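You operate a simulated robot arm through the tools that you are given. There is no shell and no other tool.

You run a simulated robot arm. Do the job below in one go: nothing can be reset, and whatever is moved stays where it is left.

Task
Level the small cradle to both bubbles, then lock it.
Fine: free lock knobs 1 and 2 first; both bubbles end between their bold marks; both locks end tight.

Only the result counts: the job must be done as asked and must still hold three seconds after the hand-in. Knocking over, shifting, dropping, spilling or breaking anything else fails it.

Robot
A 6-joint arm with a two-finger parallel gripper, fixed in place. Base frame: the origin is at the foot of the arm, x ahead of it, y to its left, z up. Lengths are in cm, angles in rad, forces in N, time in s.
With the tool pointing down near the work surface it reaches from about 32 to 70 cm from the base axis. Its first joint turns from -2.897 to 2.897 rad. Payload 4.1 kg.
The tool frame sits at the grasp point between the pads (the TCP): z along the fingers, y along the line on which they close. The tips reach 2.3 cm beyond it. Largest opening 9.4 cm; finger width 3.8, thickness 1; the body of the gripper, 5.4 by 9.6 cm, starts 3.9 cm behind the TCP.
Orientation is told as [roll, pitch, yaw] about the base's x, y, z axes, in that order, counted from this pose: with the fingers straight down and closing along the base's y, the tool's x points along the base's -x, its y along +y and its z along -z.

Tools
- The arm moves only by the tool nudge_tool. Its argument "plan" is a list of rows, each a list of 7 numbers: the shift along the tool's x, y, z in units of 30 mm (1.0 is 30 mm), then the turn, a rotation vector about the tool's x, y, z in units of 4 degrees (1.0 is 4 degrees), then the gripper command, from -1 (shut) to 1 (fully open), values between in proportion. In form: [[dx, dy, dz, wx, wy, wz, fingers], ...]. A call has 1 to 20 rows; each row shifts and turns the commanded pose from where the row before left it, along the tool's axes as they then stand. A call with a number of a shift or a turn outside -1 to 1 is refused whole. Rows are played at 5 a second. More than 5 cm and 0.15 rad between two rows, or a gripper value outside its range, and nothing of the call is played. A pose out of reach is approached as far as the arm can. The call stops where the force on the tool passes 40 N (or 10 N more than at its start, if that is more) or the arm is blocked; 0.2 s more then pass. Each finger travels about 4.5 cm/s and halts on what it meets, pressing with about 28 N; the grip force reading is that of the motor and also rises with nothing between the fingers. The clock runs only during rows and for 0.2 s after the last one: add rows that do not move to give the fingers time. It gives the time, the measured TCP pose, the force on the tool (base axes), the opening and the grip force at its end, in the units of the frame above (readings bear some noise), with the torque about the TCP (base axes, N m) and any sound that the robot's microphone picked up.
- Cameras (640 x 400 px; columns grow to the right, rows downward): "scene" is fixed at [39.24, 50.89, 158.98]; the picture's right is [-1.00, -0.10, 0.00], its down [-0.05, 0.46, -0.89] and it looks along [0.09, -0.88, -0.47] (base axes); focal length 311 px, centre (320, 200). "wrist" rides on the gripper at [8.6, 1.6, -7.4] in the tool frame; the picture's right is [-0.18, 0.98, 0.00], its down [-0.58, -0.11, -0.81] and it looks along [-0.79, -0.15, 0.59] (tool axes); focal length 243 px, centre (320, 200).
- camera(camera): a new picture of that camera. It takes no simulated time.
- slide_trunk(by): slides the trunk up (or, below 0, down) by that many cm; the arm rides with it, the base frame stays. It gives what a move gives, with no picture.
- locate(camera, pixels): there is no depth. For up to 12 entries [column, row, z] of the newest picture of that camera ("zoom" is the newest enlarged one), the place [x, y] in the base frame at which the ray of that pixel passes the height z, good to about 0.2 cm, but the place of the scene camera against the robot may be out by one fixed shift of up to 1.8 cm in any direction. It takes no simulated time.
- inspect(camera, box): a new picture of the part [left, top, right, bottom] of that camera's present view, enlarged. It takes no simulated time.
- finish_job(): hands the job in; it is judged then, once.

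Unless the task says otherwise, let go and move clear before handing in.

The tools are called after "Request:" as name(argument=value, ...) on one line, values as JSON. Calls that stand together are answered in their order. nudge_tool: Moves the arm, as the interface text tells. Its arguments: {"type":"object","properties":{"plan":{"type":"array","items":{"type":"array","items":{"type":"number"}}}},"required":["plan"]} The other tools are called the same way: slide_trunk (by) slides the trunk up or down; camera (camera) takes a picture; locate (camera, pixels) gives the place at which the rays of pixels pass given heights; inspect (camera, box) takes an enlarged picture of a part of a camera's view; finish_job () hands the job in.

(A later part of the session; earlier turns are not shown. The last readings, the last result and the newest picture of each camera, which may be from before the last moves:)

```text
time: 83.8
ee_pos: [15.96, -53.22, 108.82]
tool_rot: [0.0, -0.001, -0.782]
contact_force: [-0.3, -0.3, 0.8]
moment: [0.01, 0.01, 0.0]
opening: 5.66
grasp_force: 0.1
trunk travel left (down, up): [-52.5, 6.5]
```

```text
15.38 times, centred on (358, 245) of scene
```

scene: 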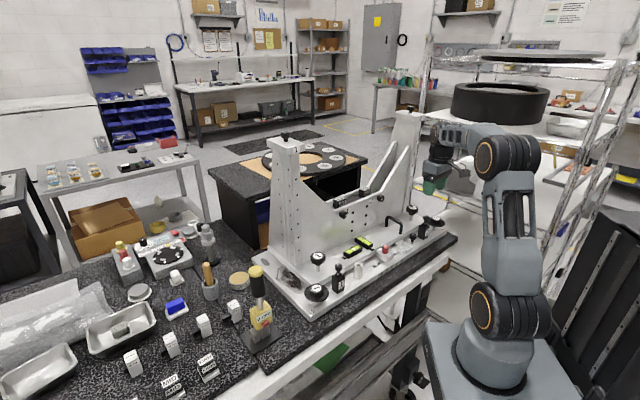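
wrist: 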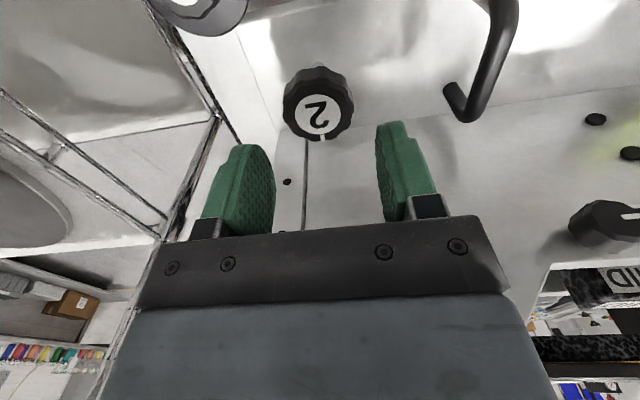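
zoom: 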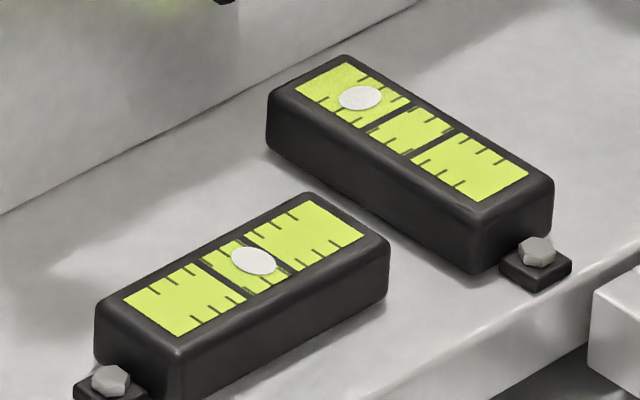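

Stem knob 2 is under the TCP and the bubbles haven't changed after freeing both. I'll descend, grip stem knob 2 and try a small clockwise turn to see if it's now free.

Request:
nudge_tool(plan=[[0, -0.03, 0.9, 0, 0, 0, 0.2], [0, 0, 0.84, 0, 0, 0, 0.2], [0, 0, 0, 0, 0, 0, 0], [0, 0, 0, 0, 0, 0, -0.3], [0, 0, 0, 0, 0, 0, -1], [0, 0, 0, 0, 0, 0, -1]])

Request:
nudge_tool(plan=[[0, 0, 0, 0, 0, 1, -1], [0, 0, 0, 0, 0, 1, -1], [0, 0, 0, 0, 0, 1, -1], [0, 0, 0, 0, 0, 0, -1]])

Request:
inspect(camera="wrist", box=[200, 80, 440, 260])

Request:
inspect(camera="scene", box=[340, 232, 376, 258])

```text
time: 85.2
ee_pos: [15.77, -53.35, 103.66]
tool_rot: [-0.001, -0.001, -0.782]
contact_force: [6.0, 7.1, -4.0]
moment: [-0.35, -0.3, 0.31]
opening: 4.35
grasp_force: 44.7
trunk travel left (down, up): [-52.5, 6.5]
```

```text
time: 86.2
ee_pos: [16.28, -53.19, 103.53]
tool_rot: [-0.004, 0.001, -0.979]
contact_force: [19.4, 24.6, -23.5]
moment: [-5.92, 4.5, 5.72]
opening: 5.27
grasp_force: 45.1
trunk travel left (down, up): [-52.5, 6.5]
```

```text
2.22 times, centred on (320, 170) of wrist
```

zoom: 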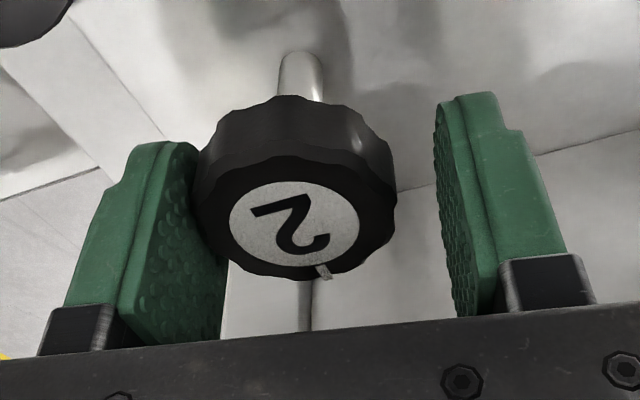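

```text
15.38 times, centred on (358, 245) of scene
```

zoom: 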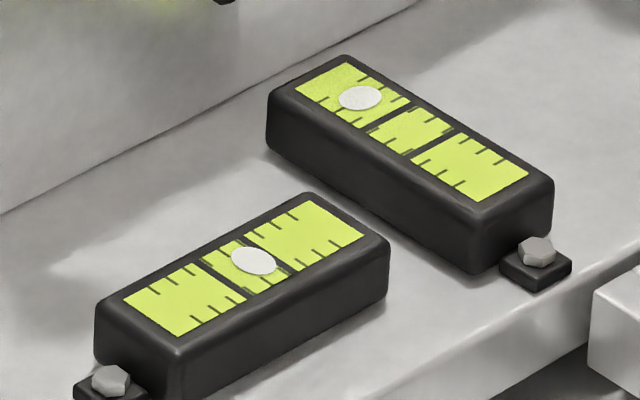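

The reading jumped to about 40 N with a 9 N m moment, so some part of the hand or arm touched something. I'll look before moving again.

Request:
camera(camera="scene")

Request:
inspect(camera="scene", box=[370, 140, 480, 250])

Request:
camera(camera="wrist")

```text
taken
```

scene: 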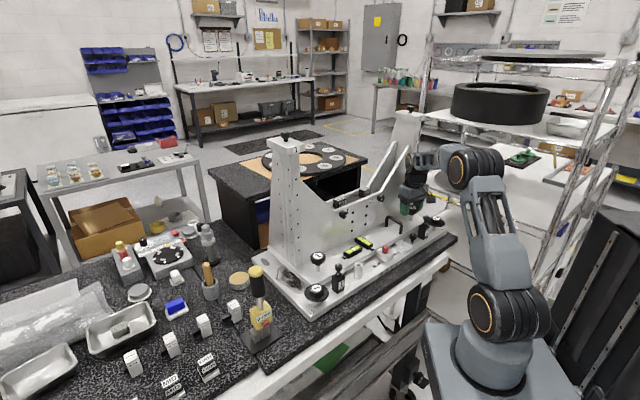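

```text
3.64 times, centred on (425, 195) of scene
```

zoom: 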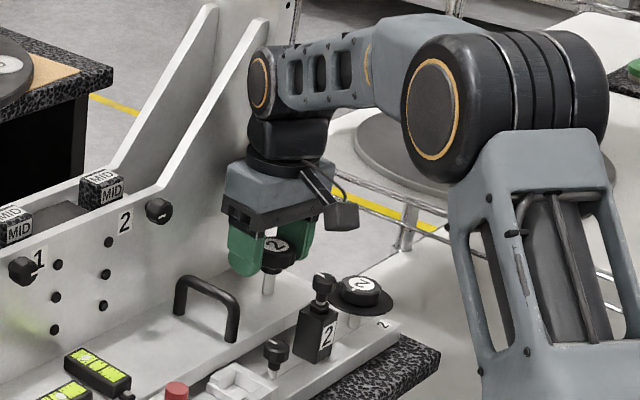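

```text
taken
```

wrist: 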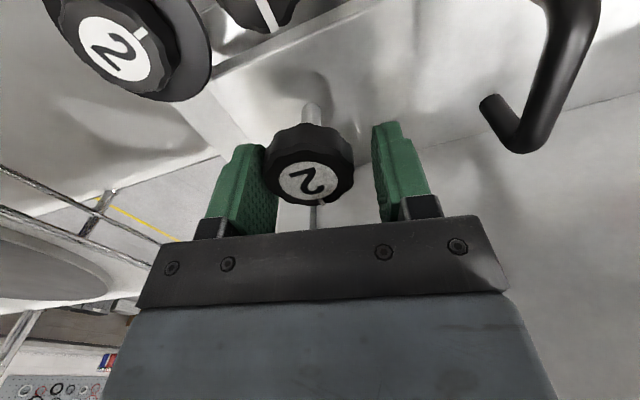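

The knob shows a gap to the right finger (px (365,180)), so this may be a snapshot of a slip. I'll hold still for a moment and re-read.

Request:
nudge_tool(plan=[[0, 0, 0, 0, 0, 0, -1], [0, 0, 0, 0, 0, 0, -1]])

Request:
inspect(camera="wrist", box=[200, 80, 440, 260])

Request:
inspect(camera="scene", box=[340, 232, 376, 258])

```text
time: 86.8
ee_pos: [16.27, -53.12, 103.54]
tool_rot: [-0.004, 0.003, -0.977]
contact_force: [19.9, 25.8, -28.7]
moment: [-6.12, 4.43, 5.7]
opening: 5.29
grasp_force: 44.5
trunk travel left (down, up): [-52.5, 6.5]
```

```text
2.22 times, centred on (320, 170) of wrist
```

zoom: 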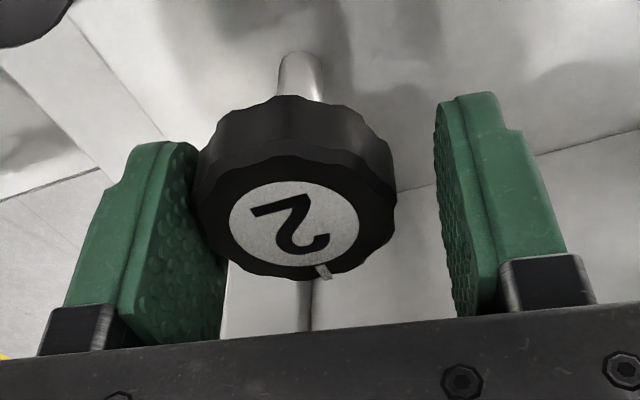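

```text
15.38 times, centred on (358, 245) of scene
```

zoom: 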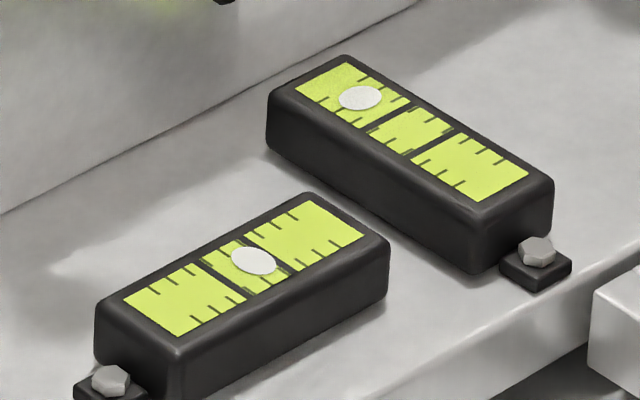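

The load is steady. The moments put the contact about 10 cm forward and 12 cm above the TCP, so a box on the front of the gripper met the rising side of the fixture as I turned clockwise. I'll rotate back CCW and open.

Request:
nudge_tool(plan=[[0, 0, 0, 0, 0, -1, -1], [0, 0, 0, 0, 0, -1, -0.3], [0, 0, 0, 0, 0, -1, 0.2], [0, 0, 0, 0, 0, 0, 0.2], [0, 0, 0, 0, 0, 0, 0.2]])

Request:
inspect(camera="wrist", box=[200, 80, 440, 260])

Request:
inspect(camera="scene", box=[370, 150, 450, 220])

```text
time: 88.0
ee_pos: [15.83, -53.43, 103.72]
tool_rot: [0.001, -0.002, -0.782]
contact_force: [-0.4, 0.5, 0.3]
moment: [-0.03, -0.02, 0.0]
opening: 5.64
grasp_force: 0.1
trunk travel left (down, up): [-52.5, 6.5]
```

```text
2.22 times, centred on (320, 170) of wrist
```

zoom: 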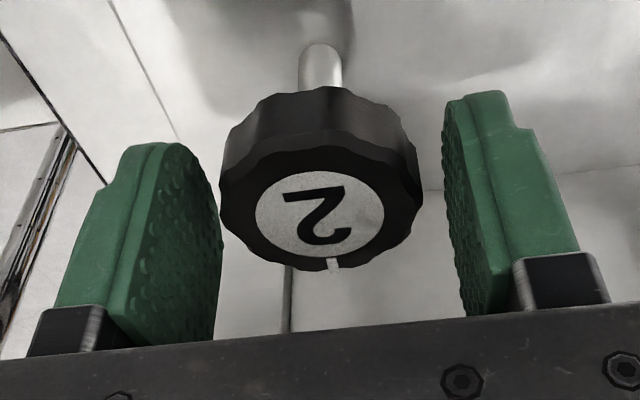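

```text
5.71 times, centred on (410, 185) of scene
```

zoom: 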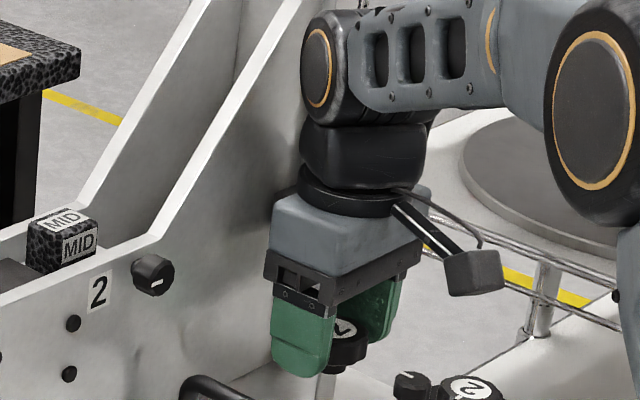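

I'm clear again with zero load. Projecting the contact point into the scene lands on the sloped plate edge (zoom (234,114)), so only clockwise past -45° is blocked here and CCW is open. I'll re-centre, grip and test CCW on stem knob 2.

Request:
nudge_tool(plan=[[0.07, 0, 0, 0, 0, 0, 0], [0, 0, 0, 0, 0, 0, -0.3], [0, 0, 0, 0, 0, 0, -1], [0, 0, 0, 0, 0, 0, -1]])

Request:
nudge_tool(plan=[[0, 0, 0, 0, 0, -1, -1], [0, 0, 0, 0, 0, -1, -1], [0, 0, 0, 0, 0, 0, -1]])

Request:
nudge_tool(plan=[[0, 0, 0, 0, 0, -1, -1], [0, 0, 0, 0, 0, -1, -1], [0, 0, 0, 0, 0, 0, -1]])

Request:
inspect(camera="wrist", box=[200, 80, 440, 260])

Request:
inspect(camera="scene", box=[340, 232, 376, 258])

```text
time: 89.0
ee_pos: [15.75, -53.27, 103.77]
tool_rot: [-0.001, 0.0, -0.784]
contact_force: [8.3, 5.3, -2.3]
moment: [-0.2, -0.26, 0.32]
opening: 4.4
grasp_force: 44.8
trunk travel left (down, up): [-52.5, 6.5]
```

```text
time: 89.8
ee_pos: [15.56, -53.24, 103.72]
tool_rot: [0.002, 0.001, -0.64]
contact_force: [3.9, 3.6, 1.9]
moment: [0.21, -0.14, -0.3]
opening: 4.35
grasp_force: 45.6
trunk travel left (down, up): [-52.5, 6.5]
```

```text
time: 90.6
ee_pos: [15.74, -53.29, 103.74]
tool_rot: [0.0, 0.001, -0.502]
contact_force: [0.7, 1.1, 0.5]
moment: [-0.11, -0.21, -1.14]
opening: 4.33
grasp_force: 44.9
trunk travel left (down, up): [-52.5, 6.5]
```

```text
2.22 times, centred on (320, 170) of wrist
```

zoom: 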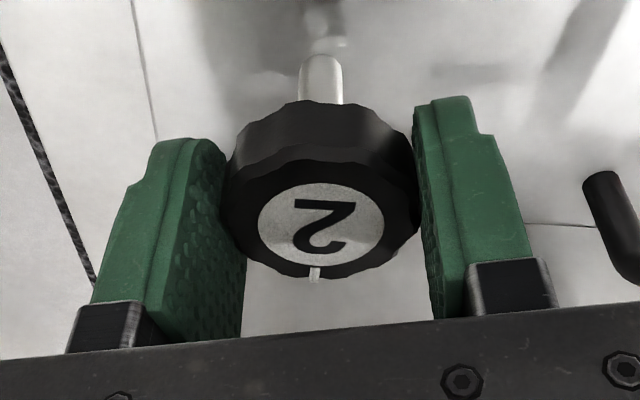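

```text
15.38 times, centred on (358, 245) of scene
```

zoom: 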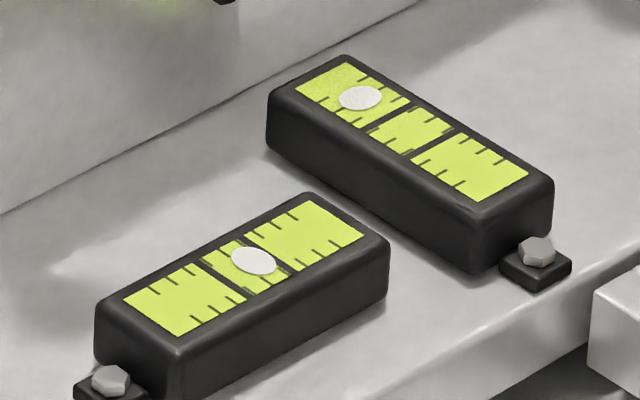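

Stem knob 2 still resists CCW at -1.14 N m with the label slipping, so the locks may need more loosening than 80°. I'll check clockwise briefly on the way back, then release.

Request:
nudge_tool(plan=[[0, 0, 0, 0, 0, 1, -1], [0, 0, 0, 0, 0, 1, -1], [0, 0, 0, 0, 0, 1, -1], [0, 0, 0, 0, 0, 0, -1]])

Request:
inspect(camera="wrist", box=[200, 80, 440, 260])

```text
time: 91.6
ee_pos: [15.68, -53.2, 103.71]
tool_rot: [0.0, 0.0, -0.714]
contact_force: [-0.4, 2.2, -4.1]
moment: [-0.44, 0.13, 0.82]
opening: 4.36
grasp_force: 45.2
trunk travel left (down, up): [-52.5, 6.5]
```

```text
2.22 times, centred on (320, 170) of wrist
```

zoom: 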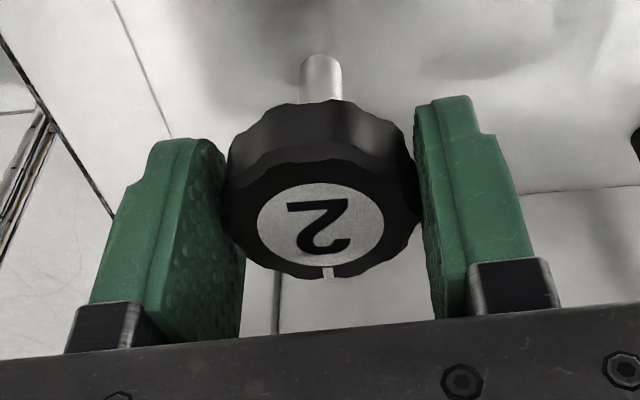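

Jammed both ways, as a locked levelling screw would be. I'll go back to lock knob 2 (flanged) and loosen it further.

Request:
nudge_tool(plan=[[0, 0, 0, 0, 0, 0, -0.3], [0, 0, 0, 0, 0, 0, 0.2], [0, 0, 0, 0, 0, 0, 0.2], [0, 0, -0.9, 0, 0, 0, 0.2], [0, 0, -0.9, 0, 0, 1, 0.2], [0.73, -0.65, 0, 0, 0, 0, 0.2], [0.73, -0.66, 0, 0, 0, 0, 0.2], [0.73, -0.66, 0, 0, 0, 0, 0.2], [0, 0, 0, 0, 0, 1, 0.2], [0, 0, 0, 0, 0, 1, 0.2], [0, 0, 0, 0, 0, 1, 0.2], [0, 0, 0, 0, 0, 1, 0.2], [0, 0, 0, 0, 0, 1, 0.2], [0, 0, 0, 0, 0, 1, 0.2], [0, 0, 0, 0, 0, 1, 0.2], [0, 0, 0, 0, 0, 1, 0.2], [0, 0, 0.9, 0, 0, 1, 0.2], [0, 0, 0.6, 0, 0, 1, 0.2], [0, 0, 0, 0, 0, 0, 0.2]])

Request:
inspect(camera="wrist", box=[200, 40, 440, 220])

```text
time: 95.6
ee_pos: [6.89, -52.91, 104.77]
tool_rot: [0.0, 0.0, -1.481]
contact_force: [0.5, 0.5, -0.6]
moment: [-0.01, -0.01, 0.01]
opening: 5.64
grasp_force: 0.2
trunk travel left (down, up): [-52.5, 6.5]
```

```text
2.22 times, centred on (320, 130) of wrist
```

zoom: 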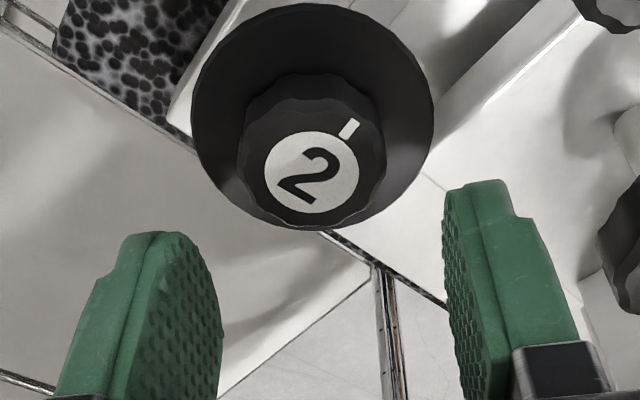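

Knob 2's mark is now about 85° from its start and it's under the TCP. I'll descend, grip and loosen another ~90°.

Request:
nudge_tool(plan=[[0, -0.05, 0.8, 0, 0, 0, 0.2], [0, 0, 0.74, 0, 0, 0, 0.2], [0, 0, 0, 0, 0, 0, 0], [0, 0, 0, 0, 0, 0, -0.3], [0, 0, 0, 0, 0, 0, -1], [0, 0, 0, 0, 0, 0, -1], [0, 0, 0, 0, 0, -1, -1], [0, 0, 0, 0, 0, -1, -1], [0, 0, 0, 0, 0, -1, -1], [0, 0, 0, 0, 0, -1, -1], [0, 0, 0, 0, 0, -1, -1], [0, 0, 0, 0, 0, -1, -1], [0, 0, 0, 0, 0, -1, -1], [0, 0, 0, 0, 0, -1, -1], [0, 0, 0, 0, 0, 0, -1]])

Request:
inspect(camera="wrist", box=[200, 80, 440, 260])

Request:
nudge_tool(plan=[[0, 0, 0, 0, 0, -1, -1], [0, 0, 0, 0, 0, -1, -1], [0, 0, 0, 0, 0, -1, -1], [0, 0, 0, 0, 0, -1, -1], [0, 0, 0, 0, 0, -1, -1], [0, 0, 0, 0, 0, -1, -1], [0, 0, 0, 0, 0, -1, -1], [0, 0, 0, 0, 0, -1, -1], [0, 0, 0, 0, 0, 0, -1]])

Request:
inspect(camera="wrist", box=[200, 80, 440, 260])

```text
time: 98.8
ee_pos: [6.94, -52.8, 100.1]
tool_rot: [-0.004, -0.004, -0.919]
contact_force: [11.7, -10.7, 28.5]
moment: [-0.25, -0.87, 0.05]
opening: 3.97
grasp_force: 44.9
trunk travel left (down, up): [-52.5, 6.5]
```

```text
2.22 times, centred on (320, 170) of wrist
```

zoom: 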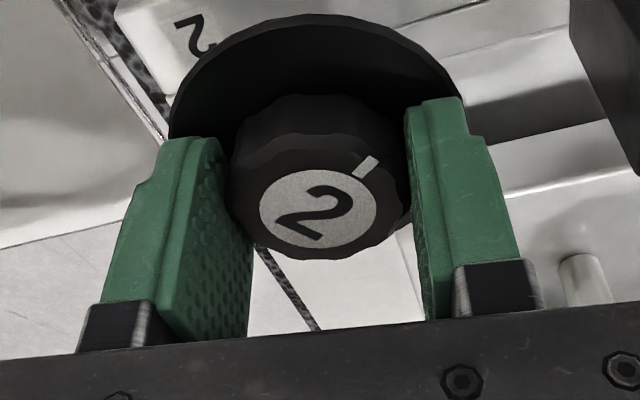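

```text
time: 100.8
ee_pos: [6.95, -52.79, 100.12]
tool_rot: [-0.003, 0.0, -0.362]
contact_force: [21.9, -5.8, 29.0]
moment: [0.33, -0.58, 0.03]
opening: 3.97
grasp_force: 45.4
trunk travel left (down, up): [-52.5, 6.5]
```

```text
2.22 times, centred on (320, 170) of wrist
```

zoom: 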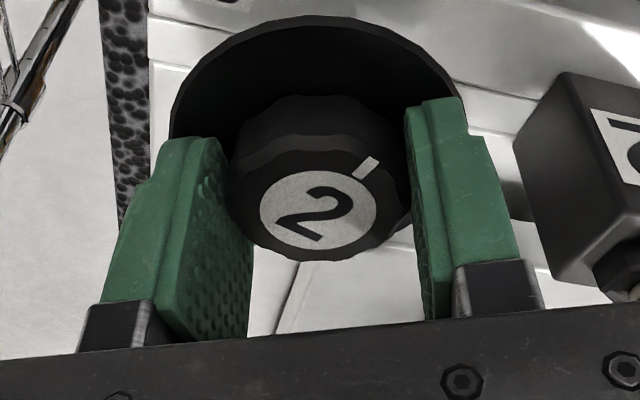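

No stop yet, with about 144° total on lock 2 and no slip. I'll relieve the upward load and continue to about 185°.

Request:
nudge_tool(plan=[[-0.03, 0.02, -0.05, 0, 0, 0, -1], [0, 0, 0, 0, 0, -1, -1], [0, 0, 0, 0, 0, -1, -1], [0, 0, 0, 0, 0, -1, -1], [0, 0, 0, 0, 0, -1, -1], [0, 0, 0, 0, 0, -1, -1], [0, 0, 0, 0, 0, -1, -1], [0, 0, 0, 0, 0, -1, -1], [0, 0, 0, 0, 0, -1, -1], [0, 0, 0, 0, 0, -1, -1], [0, 0, 0, 0, 0, -1, -1], [0, 0, 0, 0, 0, 0, -1]])

Request:
inspect(camera="wrist", box=[200, 80, 440, 260])

```text
time: 103.4
ee_pos: [6.83, -52.55, 100.02]
tool_rot: [0.002, -0.003, 0.335]
contact_force: [4.0, 13.2, 0.5]
moment: [0.0, -0.38, -1.09]
opening: 3.96
grasp_force: 45.4
trunk travel left (down, up): [-52.5, 6.5]
```

```text
2.22 times, centred on (320, 170) of wrist
```

zoom: 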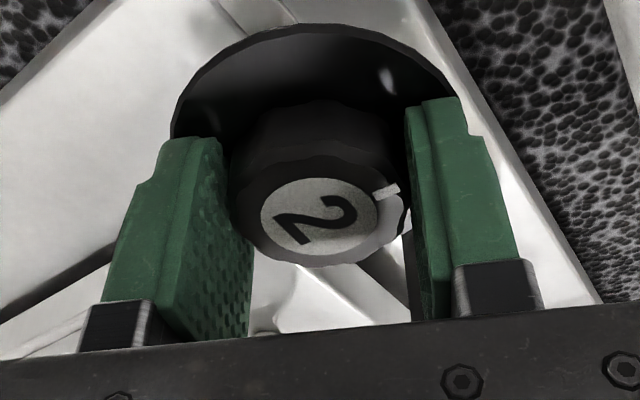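

Torque -1.09 with a slip of about 28° shows lock 2 has reached its CCW stop, about 155° from tight. I'll release and go back to lock 1 to open it fully the same way.

Request:
nudge_tool(plan=[[0, 0, 0, 0, 0, 0, -0.3], [0, 0, 0, 0, 0, 0, 0.2], [0, 0, 0, 0, 0, 0, 0.2], [0, 0, -1, 0, 0, 0, 0.2], [0, 0, -1, 0, 0, 1, 0.2], [0, 0, -1, 0, 0, 1, 0.2], [0, 0, -1, 0, 0, 1, 0.2], [0, 0, -0.8, 0, 0, 1, 0.2], [0, 0, 0, 0, 0, 1, 0.2], [0, 0, 0, 0, 0, 1, 0.2], [0, 0, 0, 0, 0, 1, 0.2], [0, 0, 0, 0, 0, 1, 0.2], [0, 0, 0, 0, 0, 1, 0.2], [0, 0, 0, 0, 0, 1, 0.2], [0, 0, 0, 0, 0, 1, 0.2], [0, 0, 0, 0, 0, 1, 0.2], [0, 0, 0, 0, 0, 1, 0.2], [0, 0, 0, 0, 0, 1, 0.2], [0, 0, 0, 0, 0, 1, 0.2], [0, 0, 0, 0, 0, 1, 0.2]])

Request:
nudge_tool(plan=[[0, 1, 0, 0, 0, 0, 0.2], [0, 1, 0, 0, 0, 0, 0.2], [0, 1, 0, 0, 0, 0, 0.2], [0, 1, 0, 0, 0, 0, 0.2], [0, 1, 0, 0, 0, 0, 0.2], [0, 1, 0, 0, 0, 0, 0.2], [0, 1, 0, 0, 0, 0, 0.2], [0, 1, 0, 0, 0, 0, 0.2], [0, 1, 0, 0, 0, 0, 0.2], [0, 1, 0, 0, 0, 0, 0.2], [0, 1, 0, 0, 0, 0, 0.2], [0, 1, 0, 0, 0, 0, 0.2], [0, 1, 0, 0, 0, 0, 0.2], [0, 1, 0, 0, 0, 0, 0.2], [0, 1, 0, 0, 0, 0, 0.2], [0, 1, 0, 0, 0, 0, 0.2], [0, 1, 0, 0, 0, 0, 0.2], [0, 1, 0, 0, 0, 0, 0.2], [0, 0.95, 0, 0, 0, 0, 0.2], [0, 0, 0, 0, 0, 0, 0.2]])

Request:
camera(camera="wrist")

```text
time: 107.6
ee_pos: [6.93, -52.87, 114.52]
tool_rot: [-0.001, 0.001, -0.782]
contact_force: [-0.1, 0.2, 0.9]
moment: [-0.01, -0.03, 0.03]
opening: 5.67
grasp_force: 0.1
trunk travel left (down, up): [-52.5, 6.5]
```

```text
time: 111.8
ee_pos: [46.56, -12.57, 114.66]
tool_rot: [0.0, 0.0, -0.783]
contact_force: [0.1, 0.6, 0.2]
moment: [0.01, 0.0, 0.03]
opening: 5.64
grasp_force: 0.1
trunk travel left (down, up): [-52.5, 6.5]
```

```text
taken
```

wrist: 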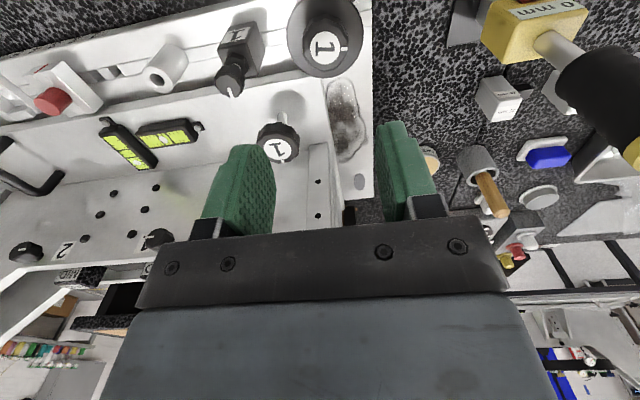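

I'm back near lock 1 (label px (325,43), mark pointing right). I'll centre over (47.05,-12.4), descend partway and check alignment.

Request:
nudge_tool(plan=[[-0.08, 0.155, 0, 0, 0, 1, 0.2], [0, 0, 0.8, 0, 0, 1, 0.2], [0, 0, 0.8, 0, 0, 1, 0.2], [0, 0, 0.8, 0, 0, 0, 0.2], [0, 0, 0.8, 0, 0, 0, 0.2], [0, 0, 0, 0, 0, 0, 0.2]])

Request:
inspect(camera="wrist", box=[200, 40, 440, 220])

```text
time: 113.2
ee_pos: [47.26, -12.32, 104.79]
tool_rot: [0.0, 0.0, -0.993]
contact_force: [0.5, -0.2, -0.1]
moment: [-0.02, 0.02, -0.01]
opening: 5.64
grasp_force: 0.1
trunk travel left (down, up): [-52.5, 6.5]
```

```text
2.22 times, centred on (320, 130) of wrist
```

zoom: 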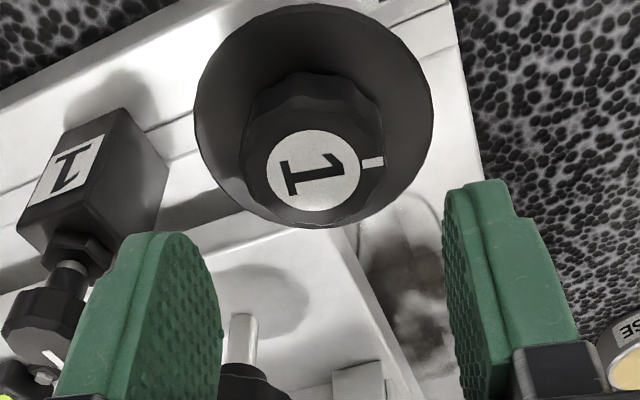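

Aligned, with the mark pointing right at about 75-80° CCW. I'll descend, grip and continue loosening toward its stop.

Request:
nudge_tool(plan=[[0, -0.05, 0.8, 0, 0, 0, 0.2], [0, 0, 0.75, 0, 0, 0, 0.2], [0, 0, 0, 0, 0, 0, 0], [0, 0, 0, 0, 0, 0, -0.3], [0, 0, 0, 0, 0, 0, -1], [0, 0, 0, 0, 0, 0, -1], [0, 0, 0, 0, 0, -1, -1], [0, 0, 0, 0, 0, -1, -1], [0, 0, 0, 0, 0, -1, -1], [0, 0, 0, 0, 0, -1, -1], [0, 0, 0, 0, 0, -1, -1], [0, 0, 0, 0, 0, -1, -1], [0, 0, 0, 0, 0, -1, -1], [0, 0, 0, 0, 0, -1, -1], [0, 0, 0, 0, 0, 0, -1]])

Request:
nudge_tool(plan=[[0, 0, 0, 0, 0, -1, -1], [0, 0, 0, 0, 0, -1, -1], [0, 0, 0, 0, 0, -1, -1], [0, 0, 0, 0, 0, -1, -1], [0, 0, 0, 0, 0, -1, -1], [0, 0, 0, 0, 0, -1, -1], [0, 0, 0, 0, 0, 0, -1]])

Request:
inspect(camera="wrist", box=[200, 80, 440, 260])

```text
time: 116.4
ee_pos: [47.39, -12.47, 100.35]
tool_rot: [0.003, 0.001, -0.431]
contact_force: [-10.7, -4.1, -7.9]
moment: [0.22, 0.28, 0.06]
opening: 3.88
grasp_force: 45.2
trunk travel left (down, up): [-52.5, 6.5]
```

```text
time: 118.0
ee_pos: [47.3, -12.39, 100.24]
tool_rot: [-0.002, 0.001, -0.015]
contact_force: [-14.4, 4.2, -12.7]
moment: [0.14, -0.52, -0.01]
opening: 3.9
grasp_force: 45.1
trunk travel left (down, up): [-52.5, 6.5]
```

```text
2.22 times, centred on (320, 170) of wrist
```

zoom: 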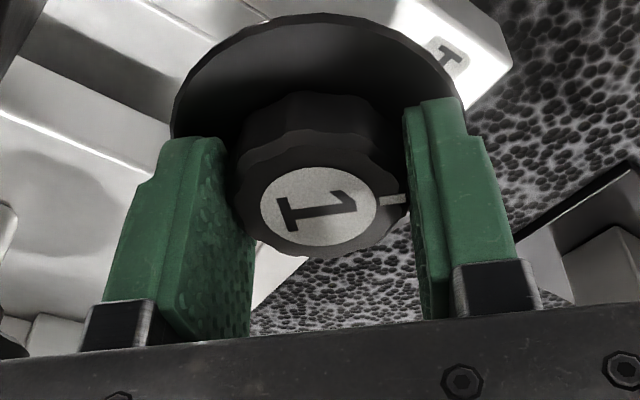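

Lock 1 followed another 56° without slipping. I'll continue toward its CCW stop.

Request:
nudge_tool(plan=[[0, 0, 0, 0, 0, -1, -1], [0, 0, 0, 0, 0, -1, -1], [0, 0, 0, 0, 0, -1, -1], [0, 0, 0, 0, 0, -1, -1], [0, 0, 0, 0, 0, 0, -1]])

Request:
nudge_tool(plan=[[0, 0, 0, 0, 0, -1, -1], [0, 0, 0, 0, 0, -1, -1], [0, 0, 0, 0, 0, -1, -1], [0, 0, 0, 0, 0, 0, -1]])

Request:
inspect(camera="wrist", box=[200, 80, 440, 260])

Request:
inspect(camera="scene", box=[340, 232, 376, 258])

```text
time: 119.2
ee_pos: [47.2, -12.32, 100.34]
tool_rot: [-0.001, 0.001, 0.264]
contact_force: [-11.8, 11.6, -12.1]
moment: [0.3, 0.14, -0.02]
opening: 3.87
grasp_force: 45.1
trunk travel left (down, up): [-52.5, 6.5]
```

```text
time: 120.2
ee_pos: [47.14, -12.26, 100.34]
tool_rot: [0.001, 0.002, 0.477]
contact_force: [-13.2, 9.9, -22.0]
moment: [0.18, -0.85, 0.0]
opening: 3.9
grasp_force: 45.4
trunk travel left (down, up): [-52.5, 6.5]
```

```text
2.22 times, centred on (320, 170) of wrist
```

zoom: 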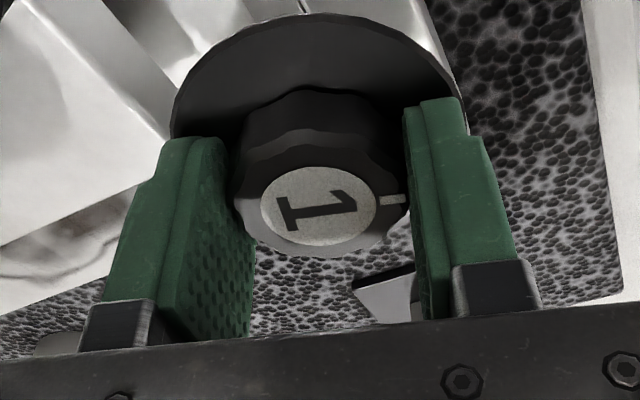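

```text
15.38 times, centred on (358, 245) of scene
```

zoom: 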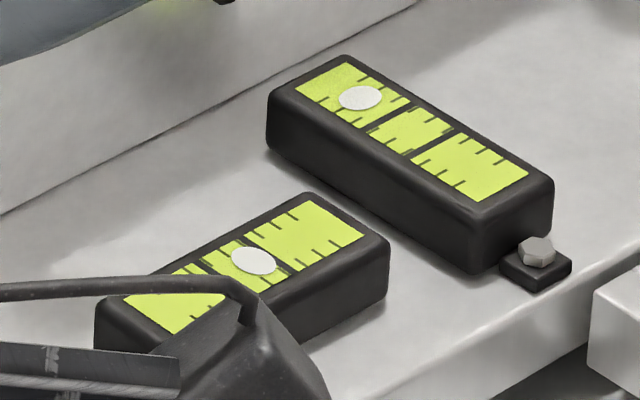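

About 160° on lock 1 now with no resistance. I'll go a bit further to feel for the stop.

Request:
nudge_tool(plan=[[0, 0, 0.03, 0, 0, -1, -1], [0, 0, 0, 0, 0, -1, -1], [0, 0, 0, 0, 0, -1, -1], [0, 0, 0, 0, 0, -1, -1], [0, 0, 0, 0, 0, 0, -1]])

Request:
inspect(camera="wrist", box=[200, 80, 440, 260])

```text
time: 121.4
ee_pos: [47.27, -12.11, 100.33]
tool_rot: [-0.002, -0.001, 0.755]
contact_force: [-8.3, 23.7, -3.9]
moment: [1.06, -0.51, -1.05]
opening: 3.93
grasp_force: 45.4
trunk travel left (down, up): [-52.5, 6.5]
```

```text
2.22 times, centred on (320, 170) of wrist
```

zoom: 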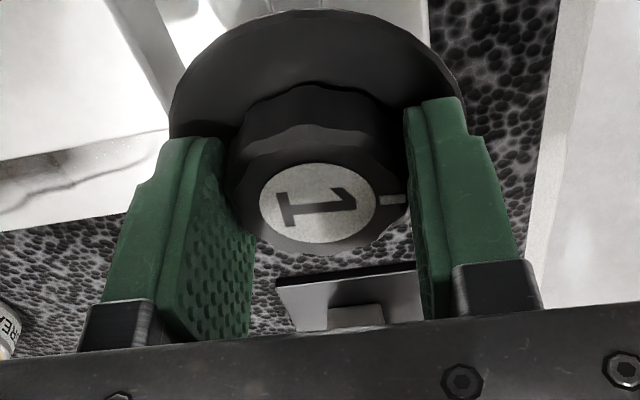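

Torque -1.05 at about 170° means lock 1 is at its free stop too. I'll release and go to stem knob 1 to test the levelling screw.

Request:
nudge_tool(plan=[[0, 0, 0, 0, 0, 0, -0.3], [0, 0, 0, 0, 0, 0, 0.2], [0, 0, 0, 0, 0, 0, 0.2], [0, 0, -1, 0, 0, 1, 0.2], [0, 0, -1, 0, 0, 1, 0.2], [0, 0, -1, 0, 0, 1, 0.2], [0, 0, 0, 0, 0, 1, 0.2], [0, 0, 0, 0, 0, 1, 0.2], [0, 0, 0, 0, 0, 1, 0.2], [0, 0, 0, 0, 0, 1, 0.2], [0, 0, 0, 0, 0, 1, 0.2], [0, 0, 0, 0, 0, 1, 0.2], [0, 0, 0, 0, 0, 1, 0.2], [0, 0, 0, 0, 0, 1, 0.2], [0, 0, 0, 0, 0, 1, 0.2], [0, 0, 0, 0, 0, 1, 0.2], [0, 0, 0, 0, 0, 1, 0.2], [0, 0, 0, 0, 0, 1, 0.2], [0, 0, 0, 0, 0, 1, 0.2], [0, 0, 0, 0, 0, 1, 0.2]])

Request:
nudge_tool(plan=[[0, 0, 0, 0, 0, 1, 0.2], [0, 0, 0, 0, 0, 1, 0.2], [0, 0, 0, 0, 0, 1, 0.2], [0, 0, 0, 0, 0, 1, 0.2], [0, 0, 0, 0, 0, 1, 0.2], [-0.75, -0.7, 0, 0, 0, 0, 0.2], [-0.75, -0.7, 0, 0, 0, 0, 0.2], [-0.7, -0.67, 0, 0, 0, 0, 0.2], [0, 0, 0, 0, 0, 0, 0.2]])

Request:
camera(camera="wrist")

Request:
inspect(camera="wrist", box=[200, 40, 440, 220])

```text
time: 125.6
ee_pos: [47.06, -12.48, 109.13]
tool_rot: [0.0, 0.001, -0.434]
contact_force: [0.1, 0.3, 0.5]
moment: [-0.01, -0.01, 0.0]
opening: 5.62
grasp_force: 0.0
trunk travel left (down, up): [-52.5, 6.5]
```

```text
time: 127.6
ee_pos: [47.73, -21.51, 109.11]
tool_rot: [-0.001, -0.001, -0.781]
contact_force: [-0.1, 0.2, -0.7]
moment: [-0.02, -0.01, 0.0]
opening: 5.64
grasp_force: 0.1
trunk travel left (down, up): [-52.5, 6.5]
```

```text
taken
```

wrist: 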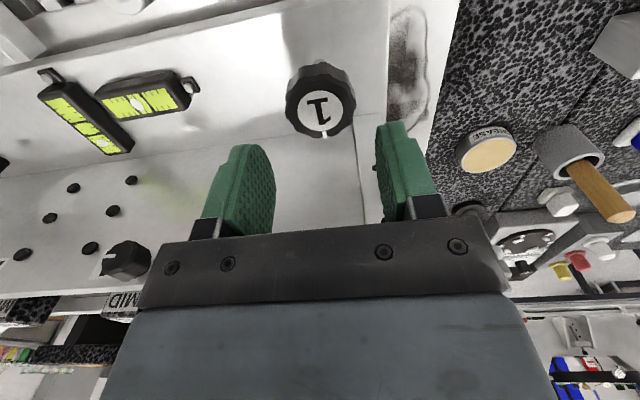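

```text
2.22 times, centred on (320, 130) of wrist
```

zoom: 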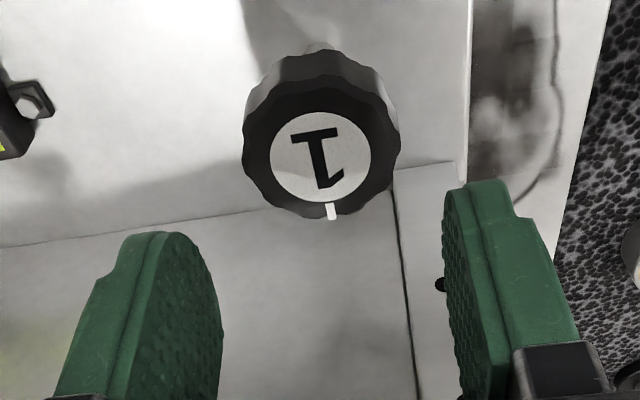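

Stem knob 1 is centred under the TCP. I'll descend, grip and test a small clockwise turn.

Request:
nudge_tool(plan=[[0.03, 0, 0.9, 0, 0, 0, 0.2], [0, 0, 0.93, 0, 0, 0, 0.2], [0, 0, 0, 0, 0, 0, 0], [0, 0, 0, 0, 0, 0, -0.3], [0, 0, 0, 0, 0, 0, -1], [0, 0, 0, 0, 0, 0, -1], [0, 0, 0, 0, 0, 1, -1], [0, 0, 0, 0, 0, 1, -1], [0, 0, 0, 0, 0, 0, -1]])

Request:
inspect(camera="wrist", box=[200, 80, 440, 260])

Request:
nudge_tool(plan=[[0, 0, 0, 0, 0, 1, -1], [0, 0, 0, 0, 0, 1, -1], [0, 0, 0, 0, 0, 0, -1]])

Request:
inspect(camera="wrist", box=[200, 80, 440, 260])

Request:
inspect(camera="scene", box=[340, 232, 376, 258])

```text
time: 129.6
ee_pos: [47.48, -21.36, 103.69]
tool_rot: [0.0, 0.0, -0.924]
contact_force: [0.0, -0.2, -1.5]
moment: [-0.74, -0.11, -0.02]
opening: 4.39
grasp_force: 44.9
trunk travel left (down, up): [-52.5, 6.5]
```

```text
2.22 times, centred on (320, 170) of wrist
```

zoom: 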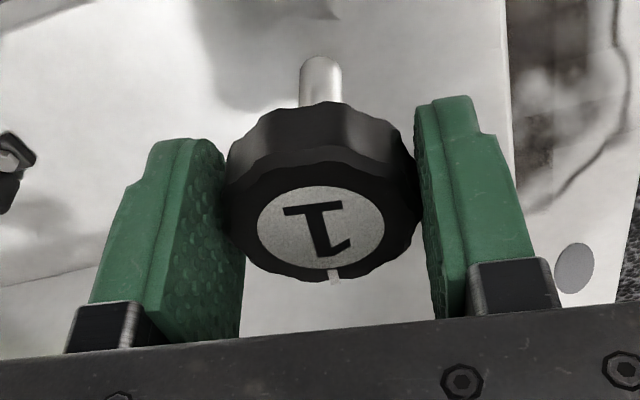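

```text
time: 130.4
ee_pos: [47.64, -21.35, 103.65]
tool_rot: [0.0, 0.001, -1.062]
contact_force: [2.2, 3.0, 0.5]
moment: [-0.38, -0.03, 0.01]
opening: 4.39
grasp_force: 45.1
trunk travel left (down, up): [-52.5, 6.5]
```

```text
2.22 times, centred on (320, 170) of wrist
```

zoom: 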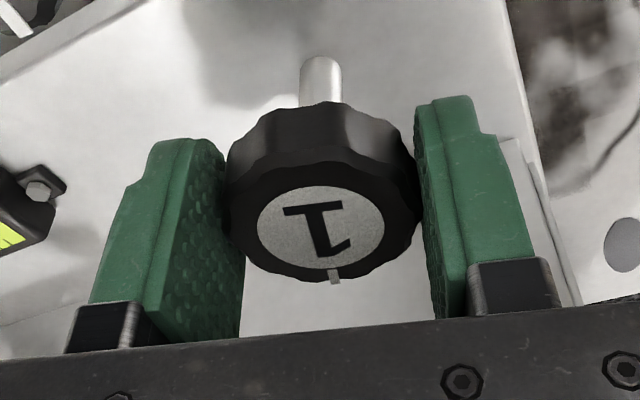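

```text
15.38 times, centred on (358, 245) of scene
```

zoom: 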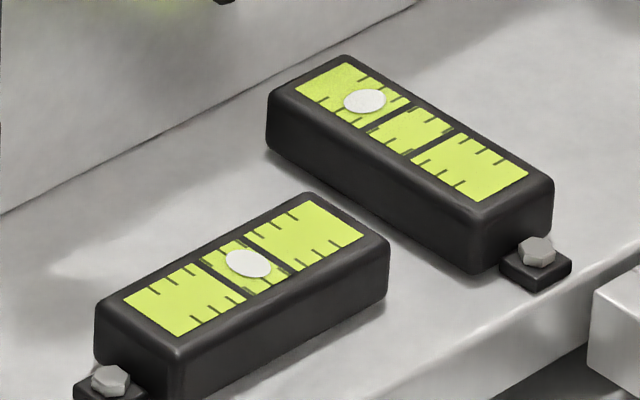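

Stem knob 1 now turns freely and both bubbles moved: A from (254,260) to (248,263) and B from (360,97) to (364,101) for 16° CW. So the flanged knobs are the locks and the stems are the levelling screws. I estimate about 90° more CW on screw 1 and about 75° CW on screw 2, so I'll continue in steps.

Request:
nudge_tool(plan=[[0, 0, 0, 0, 0, 1, -1], [0, 0, 0, 0, 0, 1, -1], [0, 0, 0, 0, 0, 1, -1], [0, 0, 0, 0, 0, 1, -1], [0, 0, 0, 0, 0, 1, -1], [0, 0, 0, 0, 0, 1, -1], [0, 0, 0, 0, 0, 0, -1]])

Request:
inspect(camera="wrist", box=[200, 80, 440, 260])

Request:
inspect(camera="scene", box=[340, 232, 376, 258])

```text
time: 132.0
ee_pos: [47.2, -21.25, 103.73]
tool_rot: [-0.005, 0.0, -1.478]
contact_force: [-18.4, 28.8, -7.3]
moment: [-3.95, -4.84, 1.12]
opening: 4.31
grasp_force: 44.4
trunk travel left (down, up): [-52.5, 6.5]
stopped in row 7: the force on the tool passed its limit at 41 N (the readings are from after the stop); the commanded pose is now the measured one
```

```text
2.22 times, centred on (320, 170) of wrist
```

zoom: 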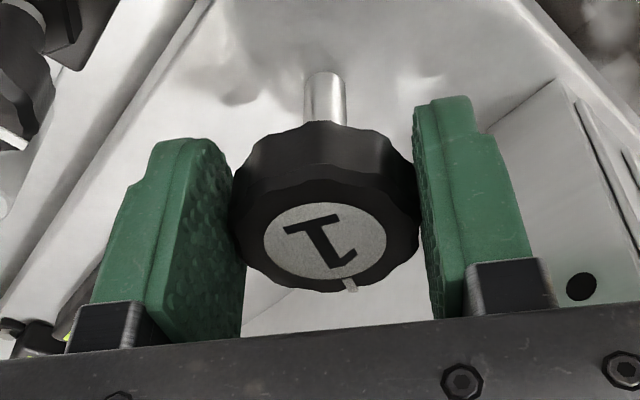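

```text
15.38 times, centred on (358, 245) of scene
```

zoom: 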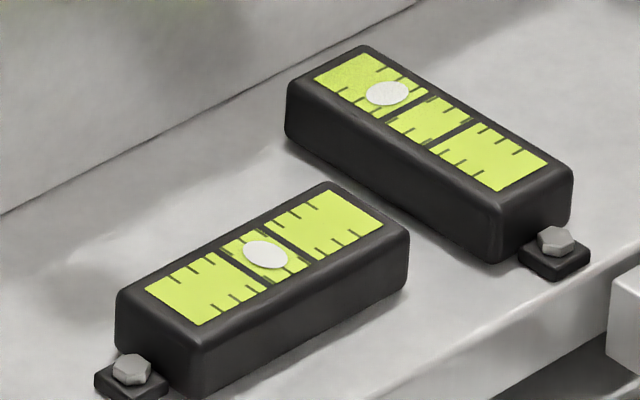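

The stop reported 41 N, and the levels appear about 20 px to the right in the zoom, so the fixture may have been pushed. I'll look at the fixture against the table before moving.

Request:
camera(camera="scene")

Request:
inspect(camera="scene", box=[290, 200, 450, 310])

Request:
inspect(camera="scene", box=[260, 150, 360, 290])

```text
taken
```

scene: 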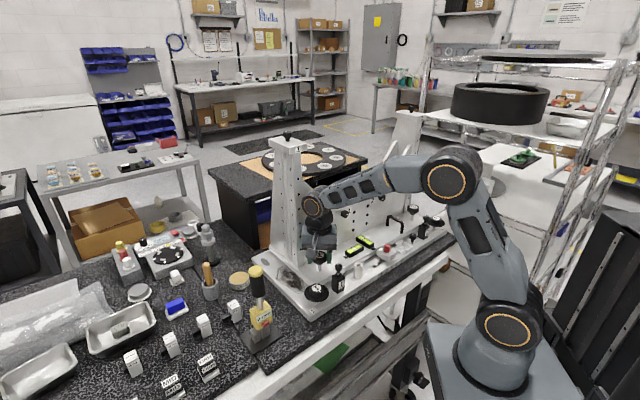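

```text
3.64 times, centred on (370, 255) of scene
```

zoom: 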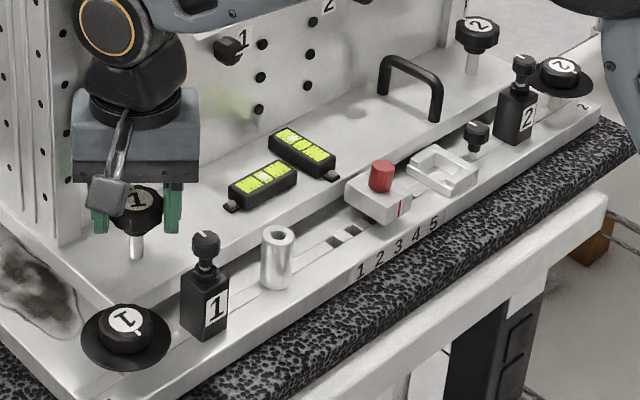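

```text
2.86 times, centred on (310, 220) of scene
```

zoom: 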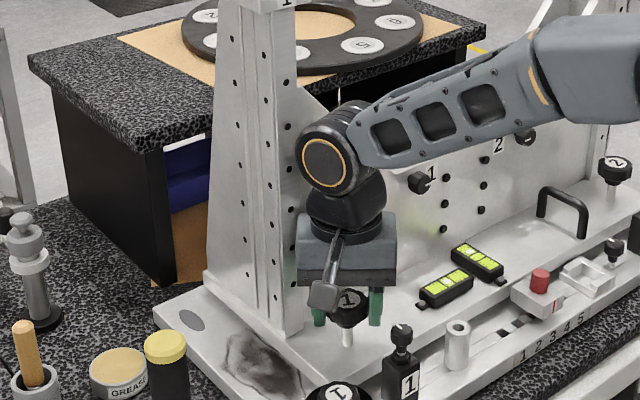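

The base, locks 1/2 and digits 1–5 haven't moved, but the unlocked cradle (plate, levels, red slider rail) slid a few mm when the gripper body touched its upright plate. Tilt tracks as predicted, with A nearly centred. I'll release and back the yaw off to see whether it settles back.

Request:
nudge_tool(plan=[[0, 0, 0, 0, 0, 0, -0.3], [0, 0, 0, 0, 0, 0, 0.2], [0, 0, 0, 0, 0, 0, 0.2]])

Request:
inspect(camera="scene", box=[340, 232, 376, 258])

Request:
inspect(camera="wrist", box=[200, 80, 440, 260])

```text
time: 132.8
ee_pos: [47.17, -21.21, 103.75]
tool_rot: [-0.007, 0.001, -1.481]
contact_force: [-19.9, 33.2, -4.3]
moment: [-3.01, -1.71, 1.24]
opening: 5.66
grasp_force: 0.1
trunk travel left (down, up): [-52.5, 6.5]
```

```text
15.38 times, centred on (358, 245) of scene
```

zoom: 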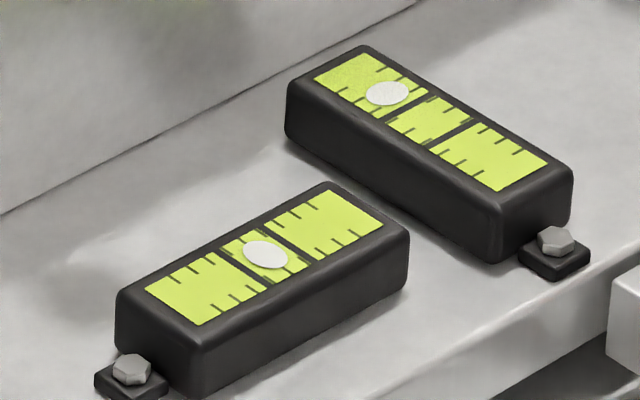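

```text
2.22 times, centred on (320, 170) of wrist
```

zoom: 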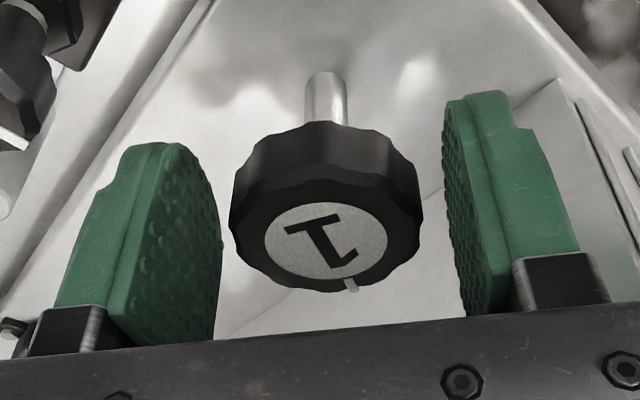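

There's still 39 N of contact with the fingers open. I'll rotate CCW in place to come off the plate.

Request:
nudge_tool(plan=[[0.02, 0, 0, 0, 0, -1, 0.2], [0, 0, 0, 0, 0, -1, 0.2], [0, 0, 0, 0, 0, -1, 0.2], [0, 0, 0, 0, 0, -1, 0.2], [0, 0, 0, 0, 0, -1, 0.2], [0, 0, 0, 0, 0, -1, 0.2], [0, 0, 0, 0, 0, 0, 0.2]])

Request:
inspect(camera="scene", box=[340, 232, 376, 258])

Request:
inspect(camera="wrist", box=[200, 80, 440, 260])

Request:
inspect(camera="scene", box=[290, 200, 450, 310])

```text
time: 134.4
ee_pos: [47.33, -21.49, 103.59]
tool_rot: [-0.003, 0.005, -1.062]
contact_force: [-0.2, 0.8, 0.1]
moment: [0.04, -0.02, 0.02]
opening: 5.63
grasp_force: 0.0
trunk travel left (down, up): [-52.5, 6.5]
```

```text
15.38 times, centred on (358, 245) of scene
```

zoom: 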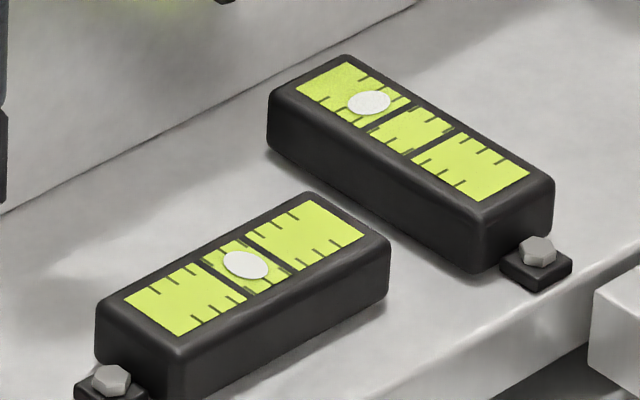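

```text
2.22 times, centred on (320, 170) of wrist
```

zoom: 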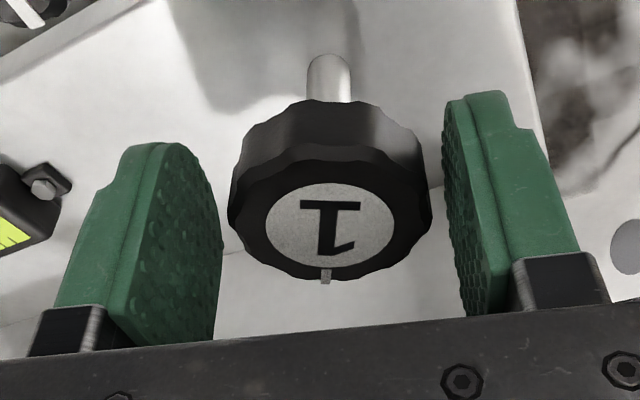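

```text
3.64 times, centred on (370, 255) of scene
```

zoom: 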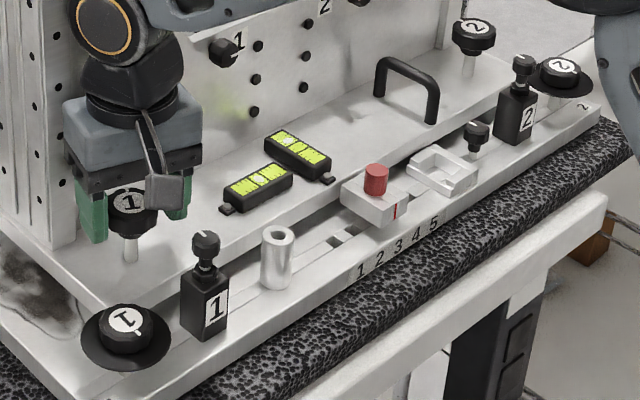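

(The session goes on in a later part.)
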